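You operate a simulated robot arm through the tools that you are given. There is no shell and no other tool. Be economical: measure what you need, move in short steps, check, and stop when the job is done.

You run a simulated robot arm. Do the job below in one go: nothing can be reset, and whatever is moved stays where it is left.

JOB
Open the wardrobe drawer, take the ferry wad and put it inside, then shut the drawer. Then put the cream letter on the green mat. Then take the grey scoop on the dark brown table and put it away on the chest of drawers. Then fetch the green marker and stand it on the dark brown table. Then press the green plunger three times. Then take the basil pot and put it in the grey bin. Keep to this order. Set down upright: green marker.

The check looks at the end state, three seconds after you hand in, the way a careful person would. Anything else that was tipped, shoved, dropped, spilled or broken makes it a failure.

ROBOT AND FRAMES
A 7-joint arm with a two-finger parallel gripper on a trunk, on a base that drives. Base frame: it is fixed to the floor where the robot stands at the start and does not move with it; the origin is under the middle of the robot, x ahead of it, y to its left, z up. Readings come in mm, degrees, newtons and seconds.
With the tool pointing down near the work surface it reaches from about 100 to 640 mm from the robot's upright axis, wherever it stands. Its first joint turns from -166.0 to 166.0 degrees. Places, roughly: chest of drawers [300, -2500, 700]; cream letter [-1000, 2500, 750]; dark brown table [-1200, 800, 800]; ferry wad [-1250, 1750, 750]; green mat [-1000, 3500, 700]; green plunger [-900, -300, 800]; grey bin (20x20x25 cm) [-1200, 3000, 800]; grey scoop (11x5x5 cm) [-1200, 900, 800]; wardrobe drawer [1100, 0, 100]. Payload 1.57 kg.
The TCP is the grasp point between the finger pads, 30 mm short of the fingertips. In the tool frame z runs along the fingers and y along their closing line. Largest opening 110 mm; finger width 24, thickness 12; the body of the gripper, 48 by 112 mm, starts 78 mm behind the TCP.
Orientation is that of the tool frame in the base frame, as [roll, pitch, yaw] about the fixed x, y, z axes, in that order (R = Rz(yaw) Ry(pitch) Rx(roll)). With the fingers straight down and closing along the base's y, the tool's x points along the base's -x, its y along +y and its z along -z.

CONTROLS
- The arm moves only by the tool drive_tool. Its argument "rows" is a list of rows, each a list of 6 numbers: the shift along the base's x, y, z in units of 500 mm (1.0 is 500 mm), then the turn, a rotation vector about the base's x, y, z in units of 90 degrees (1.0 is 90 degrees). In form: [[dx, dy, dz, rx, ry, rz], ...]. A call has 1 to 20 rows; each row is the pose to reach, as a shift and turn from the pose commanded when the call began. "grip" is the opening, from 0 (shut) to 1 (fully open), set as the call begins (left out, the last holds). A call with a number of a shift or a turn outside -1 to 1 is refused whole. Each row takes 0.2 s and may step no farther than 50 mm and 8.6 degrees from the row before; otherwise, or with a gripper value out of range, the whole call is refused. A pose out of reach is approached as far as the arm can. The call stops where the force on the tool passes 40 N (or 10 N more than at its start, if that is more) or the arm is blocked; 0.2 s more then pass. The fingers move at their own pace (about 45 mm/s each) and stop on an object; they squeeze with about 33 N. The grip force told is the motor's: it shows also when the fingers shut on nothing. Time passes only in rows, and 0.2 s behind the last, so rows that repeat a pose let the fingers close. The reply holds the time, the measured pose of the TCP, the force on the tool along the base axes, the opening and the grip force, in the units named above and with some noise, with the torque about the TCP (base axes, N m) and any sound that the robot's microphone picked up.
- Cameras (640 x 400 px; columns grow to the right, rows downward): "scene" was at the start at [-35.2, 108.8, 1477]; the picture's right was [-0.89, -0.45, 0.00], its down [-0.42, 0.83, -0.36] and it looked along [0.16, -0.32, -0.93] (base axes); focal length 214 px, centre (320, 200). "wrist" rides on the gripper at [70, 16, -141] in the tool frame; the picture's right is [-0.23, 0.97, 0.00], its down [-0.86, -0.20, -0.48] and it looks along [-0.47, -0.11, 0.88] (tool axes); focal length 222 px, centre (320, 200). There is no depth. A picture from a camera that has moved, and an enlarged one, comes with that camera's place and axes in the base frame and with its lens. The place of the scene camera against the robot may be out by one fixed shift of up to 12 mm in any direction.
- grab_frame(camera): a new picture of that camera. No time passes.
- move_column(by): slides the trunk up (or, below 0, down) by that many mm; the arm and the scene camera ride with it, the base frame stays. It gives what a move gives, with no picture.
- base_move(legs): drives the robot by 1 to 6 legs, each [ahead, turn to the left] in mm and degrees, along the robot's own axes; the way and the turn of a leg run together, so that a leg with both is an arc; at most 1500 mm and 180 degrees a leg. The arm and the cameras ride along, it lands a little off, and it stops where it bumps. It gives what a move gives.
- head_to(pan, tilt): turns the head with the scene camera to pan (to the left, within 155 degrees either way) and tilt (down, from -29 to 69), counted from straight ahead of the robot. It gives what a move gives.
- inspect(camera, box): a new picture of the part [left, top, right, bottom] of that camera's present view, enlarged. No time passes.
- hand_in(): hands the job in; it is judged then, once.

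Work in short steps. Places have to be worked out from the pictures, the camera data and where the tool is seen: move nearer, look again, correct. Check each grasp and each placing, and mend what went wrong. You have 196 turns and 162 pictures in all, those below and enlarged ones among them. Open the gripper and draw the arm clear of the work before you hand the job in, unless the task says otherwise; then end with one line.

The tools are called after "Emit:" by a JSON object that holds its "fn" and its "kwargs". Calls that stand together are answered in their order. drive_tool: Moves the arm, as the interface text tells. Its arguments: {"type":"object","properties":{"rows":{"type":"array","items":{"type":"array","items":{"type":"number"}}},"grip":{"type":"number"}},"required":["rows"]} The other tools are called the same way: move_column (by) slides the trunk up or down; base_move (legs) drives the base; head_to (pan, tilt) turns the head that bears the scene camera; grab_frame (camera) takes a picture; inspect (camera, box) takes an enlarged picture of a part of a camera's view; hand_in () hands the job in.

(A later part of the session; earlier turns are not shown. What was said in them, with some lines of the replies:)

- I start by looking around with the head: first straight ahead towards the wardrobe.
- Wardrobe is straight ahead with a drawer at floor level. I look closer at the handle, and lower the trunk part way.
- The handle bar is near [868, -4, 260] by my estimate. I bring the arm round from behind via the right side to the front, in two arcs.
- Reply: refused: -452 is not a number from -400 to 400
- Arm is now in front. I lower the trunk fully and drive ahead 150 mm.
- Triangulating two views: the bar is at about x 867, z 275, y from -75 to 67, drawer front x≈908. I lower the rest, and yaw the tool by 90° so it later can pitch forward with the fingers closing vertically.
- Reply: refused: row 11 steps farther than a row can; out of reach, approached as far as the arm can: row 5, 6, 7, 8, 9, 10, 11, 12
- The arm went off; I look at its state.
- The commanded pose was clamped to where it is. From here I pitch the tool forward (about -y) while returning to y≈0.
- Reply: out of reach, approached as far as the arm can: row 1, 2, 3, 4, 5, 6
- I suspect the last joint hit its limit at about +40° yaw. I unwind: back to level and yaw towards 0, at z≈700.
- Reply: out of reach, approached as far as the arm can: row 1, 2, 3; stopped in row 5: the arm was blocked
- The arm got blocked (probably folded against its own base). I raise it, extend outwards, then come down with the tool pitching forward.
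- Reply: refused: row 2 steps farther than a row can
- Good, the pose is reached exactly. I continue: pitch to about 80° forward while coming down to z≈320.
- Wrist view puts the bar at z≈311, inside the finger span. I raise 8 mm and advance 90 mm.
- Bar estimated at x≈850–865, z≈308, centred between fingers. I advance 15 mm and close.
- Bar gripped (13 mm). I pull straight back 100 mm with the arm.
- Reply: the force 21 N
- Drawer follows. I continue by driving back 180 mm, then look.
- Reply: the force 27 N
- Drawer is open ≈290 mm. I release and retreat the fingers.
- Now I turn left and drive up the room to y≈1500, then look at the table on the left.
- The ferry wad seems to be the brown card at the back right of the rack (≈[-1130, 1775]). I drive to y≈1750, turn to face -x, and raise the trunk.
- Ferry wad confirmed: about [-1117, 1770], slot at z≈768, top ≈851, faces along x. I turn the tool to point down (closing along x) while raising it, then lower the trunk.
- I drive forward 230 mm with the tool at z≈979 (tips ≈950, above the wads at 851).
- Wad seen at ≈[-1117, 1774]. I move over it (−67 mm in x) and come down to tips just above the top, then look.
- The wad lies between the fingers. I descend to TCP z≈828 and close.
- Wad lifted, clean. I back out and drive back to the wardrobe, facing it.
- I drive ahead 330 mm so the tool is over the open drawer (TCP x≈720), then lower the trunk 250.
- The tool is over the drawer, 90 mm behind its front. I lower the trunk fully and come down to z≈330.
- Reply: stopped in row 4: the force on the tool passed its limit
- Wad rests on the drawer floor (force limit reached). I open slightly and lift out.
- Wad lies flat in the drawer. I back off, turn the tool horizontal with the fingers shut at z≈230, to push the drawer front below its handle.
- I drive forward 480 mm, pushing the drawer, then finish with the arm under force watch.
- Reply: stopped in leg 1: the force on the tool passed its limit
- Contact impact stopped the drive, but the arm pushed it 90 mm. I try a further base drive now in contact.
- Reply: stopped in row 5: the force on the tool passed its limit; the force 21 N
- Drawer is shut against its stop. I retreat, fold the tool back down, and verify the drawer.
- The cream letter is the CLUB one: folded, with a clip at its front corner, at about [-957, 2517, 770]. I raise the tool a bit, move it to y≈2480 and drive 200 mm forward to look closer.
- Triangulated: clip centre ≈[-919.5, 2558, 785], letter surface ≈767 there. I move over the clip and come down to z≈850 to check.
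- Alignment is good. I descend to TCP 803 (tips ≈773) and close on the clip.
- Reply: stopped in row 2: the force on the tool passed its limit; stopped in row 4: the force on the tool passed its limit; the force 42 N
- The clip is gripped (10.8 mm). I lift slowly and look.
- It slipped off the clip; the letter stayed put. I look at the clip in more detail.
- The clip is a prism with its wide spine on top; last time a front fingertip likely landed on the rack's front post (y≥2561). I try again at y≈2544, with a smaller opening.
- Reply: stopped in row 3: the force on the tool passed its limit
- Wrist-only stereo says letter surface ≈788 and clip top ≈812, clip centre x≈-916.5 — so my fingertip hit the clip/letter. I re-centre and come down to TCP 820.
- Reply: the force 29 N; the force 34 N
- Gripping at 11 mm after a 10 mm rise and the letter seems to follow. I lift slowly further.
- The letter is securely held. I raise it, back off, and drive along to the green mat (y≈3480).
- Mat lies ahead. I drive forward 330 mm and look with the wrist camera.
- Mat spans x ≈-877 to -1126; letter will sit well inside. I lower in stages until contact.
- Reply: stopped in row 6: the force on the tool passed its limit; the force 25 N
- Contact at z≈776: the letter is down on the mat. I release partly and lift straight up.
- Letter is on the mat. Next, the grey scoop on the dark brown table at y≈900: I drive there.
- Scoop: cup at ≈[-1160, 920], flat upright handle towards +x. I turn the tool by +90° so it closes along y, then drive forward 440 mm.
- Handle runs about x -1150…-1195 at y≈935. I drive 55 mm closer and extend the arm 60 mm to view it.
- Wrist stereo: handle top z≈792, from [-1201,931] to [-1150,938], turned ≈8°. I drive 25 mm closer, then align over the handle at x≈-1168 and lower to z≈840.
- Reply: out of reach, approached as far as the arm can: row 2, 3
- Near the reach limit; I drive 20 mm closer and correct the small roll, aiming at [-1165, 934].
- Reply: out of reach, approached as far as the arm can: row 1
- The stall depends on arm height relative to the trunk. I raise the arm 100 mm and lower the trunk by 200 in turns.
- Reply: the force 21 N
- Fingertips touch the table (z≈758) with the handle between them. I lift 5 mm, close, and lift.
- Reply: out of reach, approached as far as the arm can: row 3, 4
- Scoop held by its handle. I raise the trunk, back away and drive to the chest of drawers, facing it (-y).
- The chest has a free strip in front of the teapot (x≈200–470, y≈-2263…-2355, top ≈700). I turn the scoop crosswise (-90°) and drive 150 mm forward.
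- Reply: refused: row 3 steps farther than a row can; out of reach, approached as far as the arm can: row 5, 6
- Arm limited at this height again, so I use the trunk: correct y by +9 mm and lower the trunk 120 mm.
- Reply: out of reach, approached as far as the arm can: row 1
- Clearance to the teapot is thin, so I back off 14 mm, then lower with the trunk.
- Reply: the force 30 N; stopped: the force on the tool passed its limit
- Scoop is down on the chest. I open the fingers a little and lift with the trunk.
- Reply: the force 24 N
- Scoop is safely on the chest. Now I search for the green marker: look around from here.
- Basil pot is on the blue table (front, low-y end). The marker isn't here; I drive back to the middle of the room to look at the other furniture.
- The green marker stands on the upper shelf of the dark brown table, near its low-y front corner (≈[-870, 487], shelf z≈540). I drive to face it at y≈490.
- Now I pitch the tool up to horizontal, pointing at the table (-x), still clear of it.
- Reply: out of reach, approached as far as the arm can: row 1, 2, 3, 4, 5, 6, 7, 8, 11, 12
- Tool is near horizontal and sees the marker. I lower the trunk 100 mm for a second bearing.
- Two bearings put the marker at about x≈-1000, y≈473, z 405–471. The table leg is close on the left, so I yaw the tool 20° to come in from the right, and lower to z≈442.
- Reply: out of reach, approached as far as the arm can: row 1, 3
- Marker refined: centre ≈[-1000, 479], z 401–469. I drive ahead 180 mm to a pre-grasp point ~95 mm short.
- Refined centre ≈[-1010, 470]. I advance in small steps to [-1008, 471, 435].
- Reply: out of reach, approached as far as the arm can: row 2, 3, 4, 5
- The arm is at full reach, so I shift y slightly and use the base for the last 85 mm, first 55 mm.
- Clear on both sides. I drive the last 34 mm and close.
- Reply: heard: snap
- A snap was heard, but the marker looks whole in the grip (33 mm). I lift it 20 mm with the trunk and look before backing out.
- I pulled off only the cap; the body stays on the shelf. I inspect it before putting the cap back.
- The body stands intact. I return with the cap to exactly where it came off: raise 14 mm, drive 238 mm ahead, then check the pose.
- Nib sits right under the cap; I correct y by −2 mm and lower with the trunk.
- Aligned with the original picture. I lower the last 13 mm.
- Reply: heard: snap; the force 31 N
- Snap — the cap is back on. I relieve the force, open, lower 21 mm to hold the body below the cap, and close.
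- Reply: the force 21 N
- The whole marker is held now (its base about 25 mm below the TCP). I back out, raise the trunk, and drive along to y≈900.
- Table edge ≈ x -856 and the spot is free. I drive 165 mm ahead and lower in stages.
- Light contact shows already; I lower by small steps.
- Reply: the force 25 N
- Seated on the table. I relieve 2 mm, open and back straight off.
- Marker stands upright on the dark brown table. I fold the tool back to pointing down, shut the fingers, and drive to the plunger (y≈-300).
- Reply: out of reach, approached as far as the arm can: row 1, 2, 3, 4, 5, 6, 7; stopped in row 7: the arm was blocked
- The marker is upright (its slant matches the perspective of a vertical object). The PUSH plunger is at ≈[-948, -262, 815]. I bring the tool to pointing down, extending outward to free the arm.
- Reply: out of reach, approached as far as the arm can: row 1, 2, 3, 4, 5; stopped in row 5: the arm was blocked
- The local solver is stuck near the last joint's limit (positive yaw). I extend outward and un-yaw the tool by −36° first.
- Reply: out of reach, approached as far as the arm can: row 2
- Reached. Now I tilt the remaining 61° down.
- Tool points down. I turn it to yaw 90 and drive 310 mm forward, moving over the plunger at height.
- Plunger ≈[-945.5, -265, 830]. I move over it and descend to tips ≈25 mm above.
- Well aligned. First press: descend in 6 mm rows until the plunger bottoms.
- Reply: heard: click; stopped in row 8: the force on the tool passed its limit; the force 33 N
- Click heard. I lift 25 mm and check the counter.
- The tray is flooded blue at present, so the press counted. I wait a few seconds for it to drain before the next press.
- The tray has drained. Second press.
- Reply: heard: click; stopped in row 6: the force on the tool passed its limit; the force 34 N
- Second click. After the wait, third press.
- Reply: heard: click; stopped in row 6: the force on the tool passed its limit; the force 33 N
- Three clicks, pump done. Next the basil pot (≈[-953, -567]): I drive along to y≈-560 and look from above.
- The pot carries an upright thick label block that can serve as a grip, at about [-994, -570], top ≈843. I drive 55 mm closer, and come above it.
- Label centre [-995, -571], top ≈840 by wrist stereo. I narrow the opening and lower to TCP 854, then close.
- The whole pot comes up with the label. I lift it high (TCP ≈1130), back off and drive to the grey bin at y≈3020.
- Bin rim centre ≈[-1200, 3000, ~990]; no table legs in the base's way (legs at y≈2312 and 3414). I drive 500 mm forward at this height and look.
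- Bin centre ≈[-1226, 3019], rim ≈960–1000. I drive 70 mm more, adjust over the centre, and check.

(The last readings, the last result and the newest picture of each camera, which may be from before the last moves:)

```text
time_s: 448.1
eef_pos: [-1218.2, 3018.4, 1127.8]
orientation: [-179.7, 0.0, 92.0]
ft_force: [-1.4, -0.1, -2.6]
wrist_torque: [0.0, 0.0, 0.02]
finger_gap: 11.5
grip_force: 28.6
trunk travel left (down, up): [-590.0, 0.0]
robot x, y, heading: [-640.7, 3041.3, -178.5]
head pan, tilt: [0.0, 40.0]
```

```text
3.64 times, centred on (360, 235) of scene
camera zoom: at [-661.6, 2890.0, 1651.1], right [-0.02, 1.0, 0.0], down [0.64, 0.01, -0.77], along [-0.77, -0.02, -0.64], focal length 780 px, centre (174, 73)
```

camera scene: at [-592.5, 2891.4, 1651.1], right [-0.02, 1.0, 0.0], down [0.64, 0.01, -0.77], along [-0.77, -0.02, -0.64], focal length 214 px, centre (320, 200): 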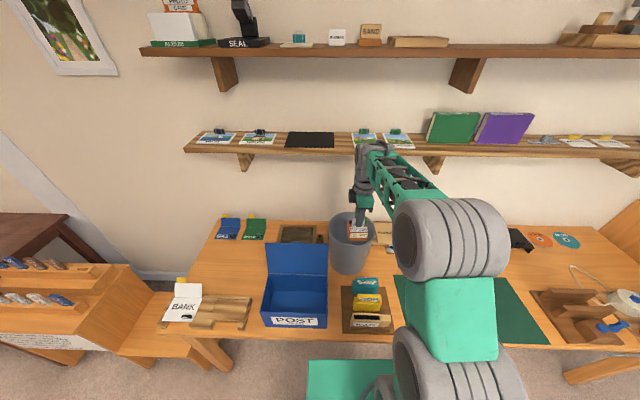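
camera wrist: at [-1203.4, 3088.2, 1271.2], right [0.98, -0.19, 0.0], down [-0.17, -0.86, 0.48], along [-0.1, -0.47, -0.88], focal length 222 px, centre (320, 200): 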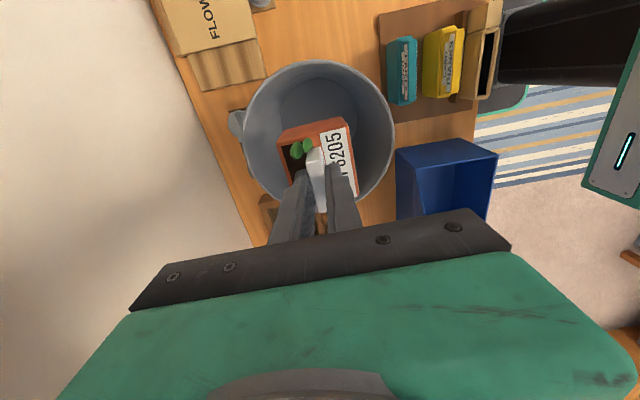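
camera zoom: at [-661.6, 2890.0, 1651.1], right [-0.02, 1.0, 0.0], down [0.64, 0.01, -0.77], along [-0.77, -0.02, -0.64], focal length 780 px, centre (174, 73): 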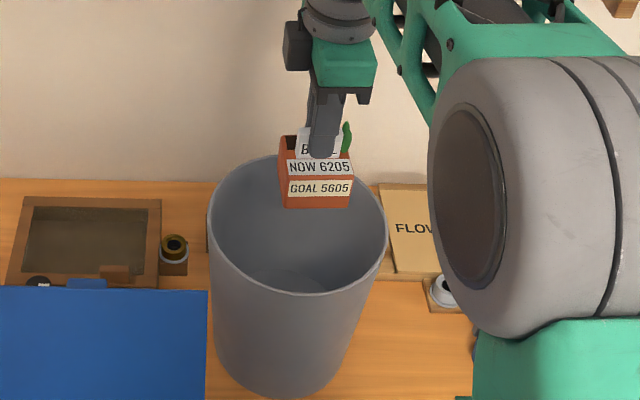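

Pot is over the bin opening; I shift y +6 mm and lower with the trunk 130 mm, checking.

Emit:
{"fn": "drive_tool", "kwargs": {"rows": [[0.004, 0.012, 0, 0, 0, 0]]}}

Emit:
{"fn": "move_column", "kwargs": {"by": -130}}

Emit:
{"fn": "grab_frame", "kwargs": {"camera": "wrist"}}

Emit:
{"fn": "inspect", "kwargs": {"camera": "scene", "box": [300, 160, 420, 270]}}

```text
time_s: 448.6
eef_pos: [-1216.1, 3025.8, 1127.9]
orientation: [-179.7, 0.2, 92.1]
ft_force: [0.0, 0.7, -1.4]
wrist_torque: [-0.01, 0.01, -0.02]
finger_gap: 11.0
grip_force: 28.8
trunk travel left (down, up): [-590.0, 0.0]
robot x, y, heading: [-637.1, 3040.3, -178.7]
head pan, tilt: [0.0, 40.0]
```

```text
time_s: 450.1
eef_pos: [-1216.2, 3024.7, 997.9]
orientation: [-179.8, 0.0, 92.1]
ft_force: [0.2, 0.0, -2.2]
wrist_torque: [0.02, 0.01, -0.01]
finger_gap: 11.4
grip_force: 28.6
trunk travel left (down, up): [-460.0, 130.0]
robot x, y, heading: [-639.1, 3039.8, -179.2]
head pan, tilt: [0.0, 40.0]
```

```text
10 pictures are left
camera wrist: at [-1201.4, 3094.2, 1141.5], right [0.98, -0.19, -0.01], down [-0.17, -0.86, 0.48], along [-0.1, -0.47, -0.88], focal length 222 px, centre (320, 200)
```

wrist: 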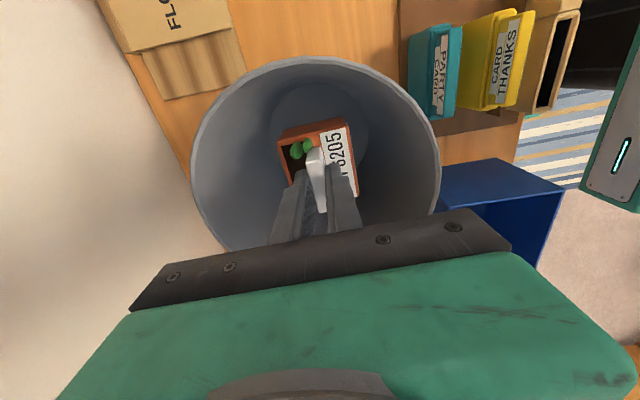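

```text
3.64 times, centred on (360, 215) of scene
camera zoom: at [-661.3, 2890.0, 1521.2], right [-0.02, 1.0, 0.0], down [0.64, 0.01, -0.77], along [-0.77, -0.02, -0.64], focal length 780 px, centre (174, 146)
```

zoom: 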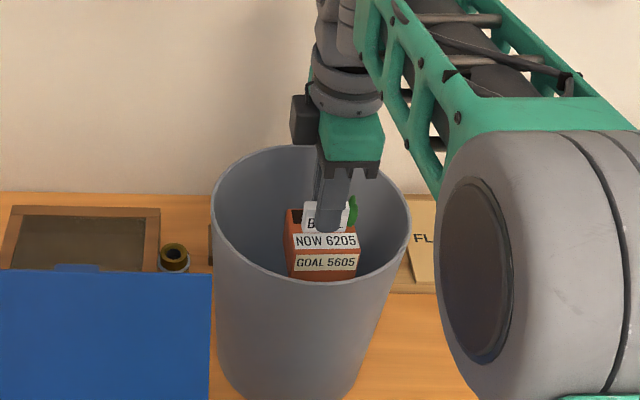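

Centred inside the bin. I lower another 103 mm, watching force.

Emit:
{"fn": "move_column", "kwargs": {"by": -85}}

Emit:
{"fn": "move_column", "kwargs": {"by": -18}}

Emit:
{"fn": "inspect", "kwargs": {"camera": "scene", "box": [300, 130, 420, 240]}}

Emit:
{"fn": "grab_frame", "kwargs": {"camera": "wrist"}}

```text
time_s: 451.3
eef_pos: [-1217.4, 3024.3, 913.5]
orientation: [-179.7, 0.0, 92.0]
ft_force: [-0.3, -0.3, -2.3]
wrist_torque: [-0.01, 0.0, -0.01]
finger_gap: 11.4
grip_force: 28.7
trunk travel left (down, up): [-375.0, 215.0]
robot x, y, heading: [-639.5, 3040.5, -178.6]
head pan, tilt: [0.0, 40.0]
```

```text
time_s: 452.0
eef_pos: [-1216.5, 3024.0, 895.9]
orientation: [-179.7, 0.1, 92.1]
ft_force: [0.0, 0.4, -2.9]
wrist_torque: [0.0, 0.02, -0.04]
finger_gap: 11.7
grip_force: 28.9
trunk travel left (down, up): [-357.0, 233.0]
robot x, y, heading: [-638.8, 3036.1, -178.7]
head pan, tilt: [0.0, 40.0]
```

```text
3.64 times, centred on (360, 185) of scene
camera zoom: at [-661.3, 2890.0, 1418.1], right [-0.02, 1.0, 0.0], down [0.64, 0.01, -0.77], along [-0.77, -0.02, -0.64], focal length 780 px, centre (174, 254)
```

zoom: 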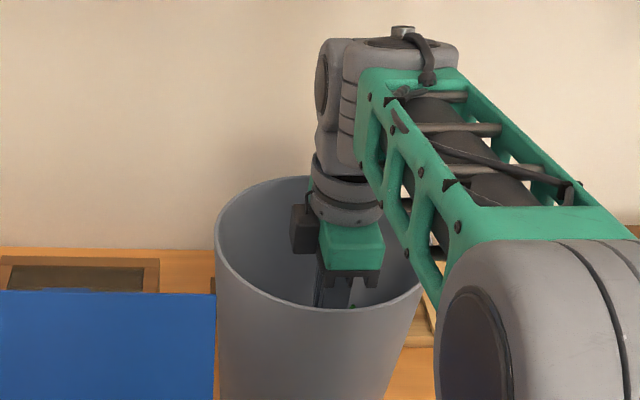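

```text
7 pictures are left
camera wrist: at [-1201.4, 3094.2, 1038.4], right [0.98, -0.19, -0.01], down [-0.17, -0.86, 0.48], along [-0.1, -0.47, -0.88], focal length 222 px, centre (320, 200)
```

wrist: 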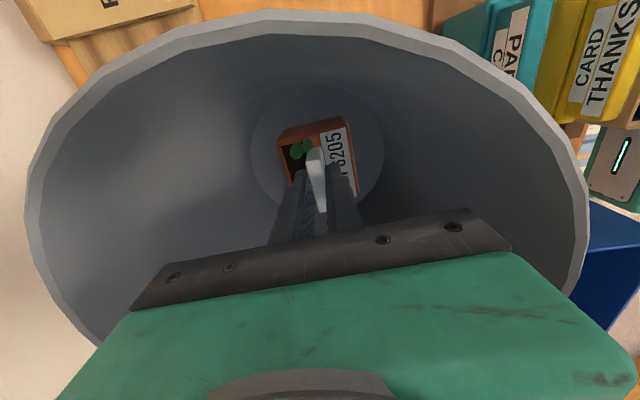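

Emit:
{"fn": "move_column", "kwargs": {"by": -15}}

Emit:
{"fn": "move_column", "kwargs": {"by": -10}}

```text
time_s: 452.6
eef_pos: [-1215.7, 3023.9, 880.2]
orientation: [-179.7, 0.1, 92.1]
ft_force: [-0.2, 0.2, -0.8]
wrist_torque: [0.0, 0.01, 0.01]
finger_gap: 11.7
grip_force: 28.9
trunk travel left (down, up): [-342.0, 248.0]
robot x, y, heading: [-642.4, 3042.8, -178.6]
head pan, tilt: [0.0, 40.0]
```

```text
time_s: 453.2
eef_pos: [-1215.9, 3023.2, 870.1]
orientation: [-179.7, 0.1, 92.2]
ft_force: [-0.6, -0.2, -1.6]
wrist_torque: [0.02, -0.03, -0.02]
finger_gap: 11.5
grip_force: 29.1
trunk travel left (down, up): [-332.0, 258.0]
robot x, y, heading: [-639.8, 3041.8, -179.0]
head pan, tilt: [0.0, 40.0]
```

No contact yet, pot bottom about 10 mm above the floor. I lower 6 mm more, release gently and rise straight out.

Emit:
{"fn": "move_column", "kwargs": {"by": -6}}

Emit:
{"fn": "drive_tool", "kwargs": {"rows": [[0, 0, 0, 0, 0, 0], [0, 0, 0, 0, 0, 0], [0, 0, 0, 0, 0, 0], [0, 0, 0, 0, 0, 0]], "grip": 0.3}}

Emit:
{"fn": "move_column", "kwargs": {"by": 260}}

Emit:
{"fn": "grab_frame", "kwargs": {"camera": "wrist"}}

```text
time_s: 453.8
eef_pos: [-1215.5, 3024.5, 867.3]
orientation: [-179.4, 0.1, 92.0]
ft_force: [-0.3, -0.4, 12.5]
wrist_torque: [0.01, -0.4, 0.02]
finger_gap: 11.5
grip_force: 28.8
trunk travel left (down, up): [-326.0, 264.0]
robot x, y, heading: [-638.5, 3041.4, -178.7]
head pan, tilt: [0.0, 40.0]
```

```text
time_s: 454.8
eef_pos: [-1215.8, 3024.6, 864.1]
orientation: [-179.7, 0.1, 92.0]
ft_force: [-1.5, 0.9, -1.3]
wrist_torque: [-0.01, 0.0, 0.03]
finger_gap: 33.1
grip_force: 0.0
trunk travel left (down, up): [-326.0, 264.0]
robot x, y, heading: [-638.0, 3039.5, -179.1]
head pan, tilt: [0.0, 40.0]
```

```text
time_s: 457.4
eef_pos: [-1215.3, 3023.9, 1124.7]
orientation: [-179.7, 0.1, 92.1]
ft_force: [-0.5, 0.5, -0.1]
wrist_torque: [0.02, -0.04, -0.02]
finger_gap: 33.1
grip_force: 0.0
trunk travel left (down, up): [-586.0, 4.0]
robot x, y, heading: [-637.7, 3043.4, -178.8]
head pan, tilt: [0.0, 40.0]
```

```text
6 pictures are left
camera wrist: at [-1201.4, 3094.2, 1267.3], right [0.98, -0.19, -0.01], down [-0.17, -0.86, 0.48], along [-0.1, -0.47, -0.88], focal length 222 px, centre (320, 200)
```

wrist: 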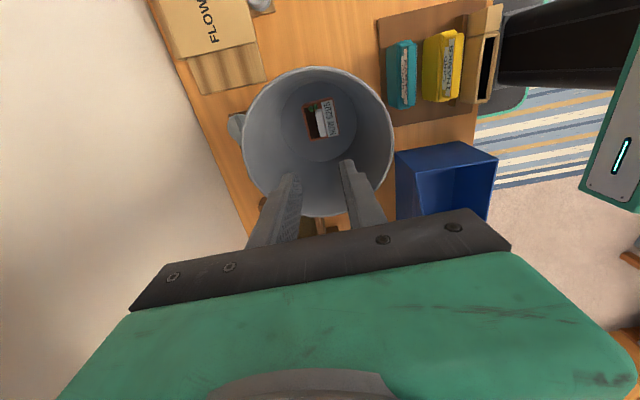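

The pot stands in the bin. I back the robot clear and take a last look at this table and the marker.

Emit:
{"fn": "base_move", "kwargs": {"legs": [[-500, 0]]}}

Emit:
{"fn": "inspect", "kwargs": {"camera": "scene", "box": [200, 130, 480, 290]}}

Emit:
{"fn": "head_to", "kwargs": {"pan": 65, "tilt": 25}}

Emit:
{"fn": "grab_frame", "kwargs": {"camera": "scene"}}

```text
time_s: 460.4
eef_pos: [-714.9, 3035.6, 1124.3]
orientation: [-179.6, 0.1, 92.2]
ft_force: [-0.1, 0.4, -0.3]
wrist_torque: [0.0, 0.02, -0.01]
finger_gap: 33.1
grip_force: 0.1
trunk travel left (down, up): [-586.0, 4.0]
robot x, y, heading: [-143.6, 3050.9, -178.7]
head pan, tilt: [0.0, 40.0]
```

```text
2.29 times, centred on (340, 210) of scene
camera zoom: at [-160.0, 2900.9, 1647.2], right [-0.02, 1.0, 0.0], down [0.64, 0.01, -0.77], along [-0.77, -0.02, -0.64], focal length 490 px, centre (274, 177)
```

zoom: 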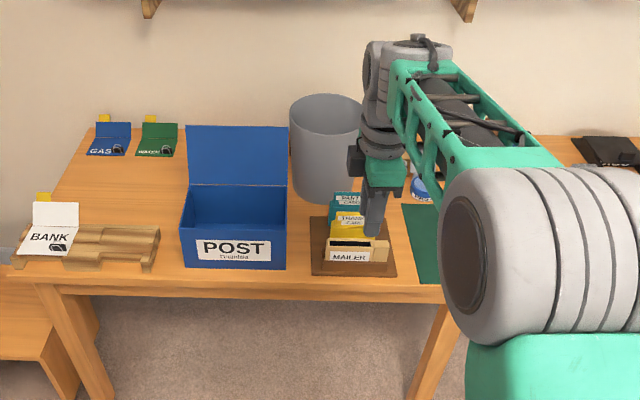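

```text
time_s: 461.7
eef_pos: [-714.6, 3034.3, 1124.4]
orientation: [-179.7, 0.2, 92.3]
ft_force: [-0.5, 0.2, 0.1]
wrist_torque: [-0.02, -0.02, 0.0]
finger_gap: 33.1
grip_force: 0.0
trunk travel left (down, up): [-586.0, 4.0]
robot x, y, heading: [-136.1, 3050.8, -178.6]
head pan, tilt: [65.0, 25.0]
```

```text
4 pictures are left
camera scene: at [-112.6, 2818.5, 1670.4], right [-0.92, 0.4, 0.0], down [0.17, 0.39, -0.91], along [-0.36, -0.83, -0.42], focal length 214 px, centre (320, 200)
```

scene: 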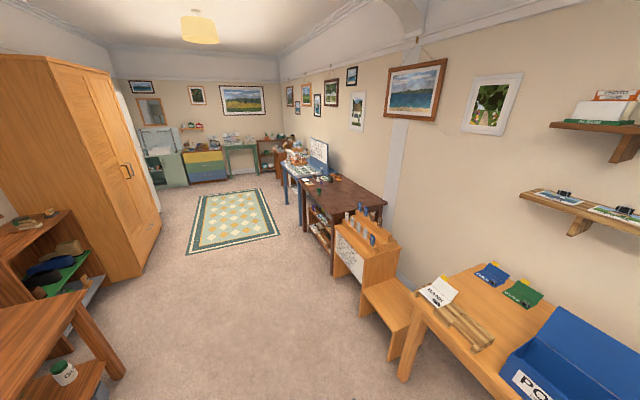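

Emit:
{"fn": "inspect", "kwargs": {"camera": "scene", "box": [290, 165, 390, 227]}}

```text
6.40 times, centred on (340, 196) of scene
camera zoom: at [-112.6, 2818.5, 1670.4], right [-0.92, 0.4, 0.0], down [0.17, 0.39, -0.91], along [-0.36, -0.83, -0.42], focal length 1373 px, centre (192, 226)
```

zoom: 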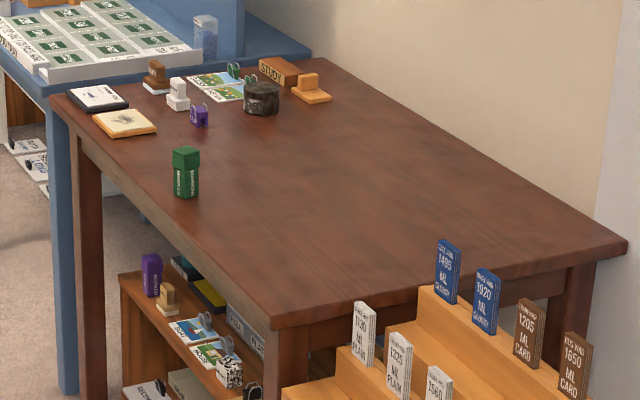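

The capped green marker stands upright on the dark brown table, and everything else I placed was checked as I put it down. The gripper is open and the arm is clear, so I hand in.

Emit:
{"fn": "hand_in", "kwargs": {}}

```text
The job is handed in.
```

I did all six steps in the order given and handed the job in. One thing went wrong on the way: the green marker's cap came off when I first gripped it. I snapped it back on before standing the marker upright on the dark brown table.
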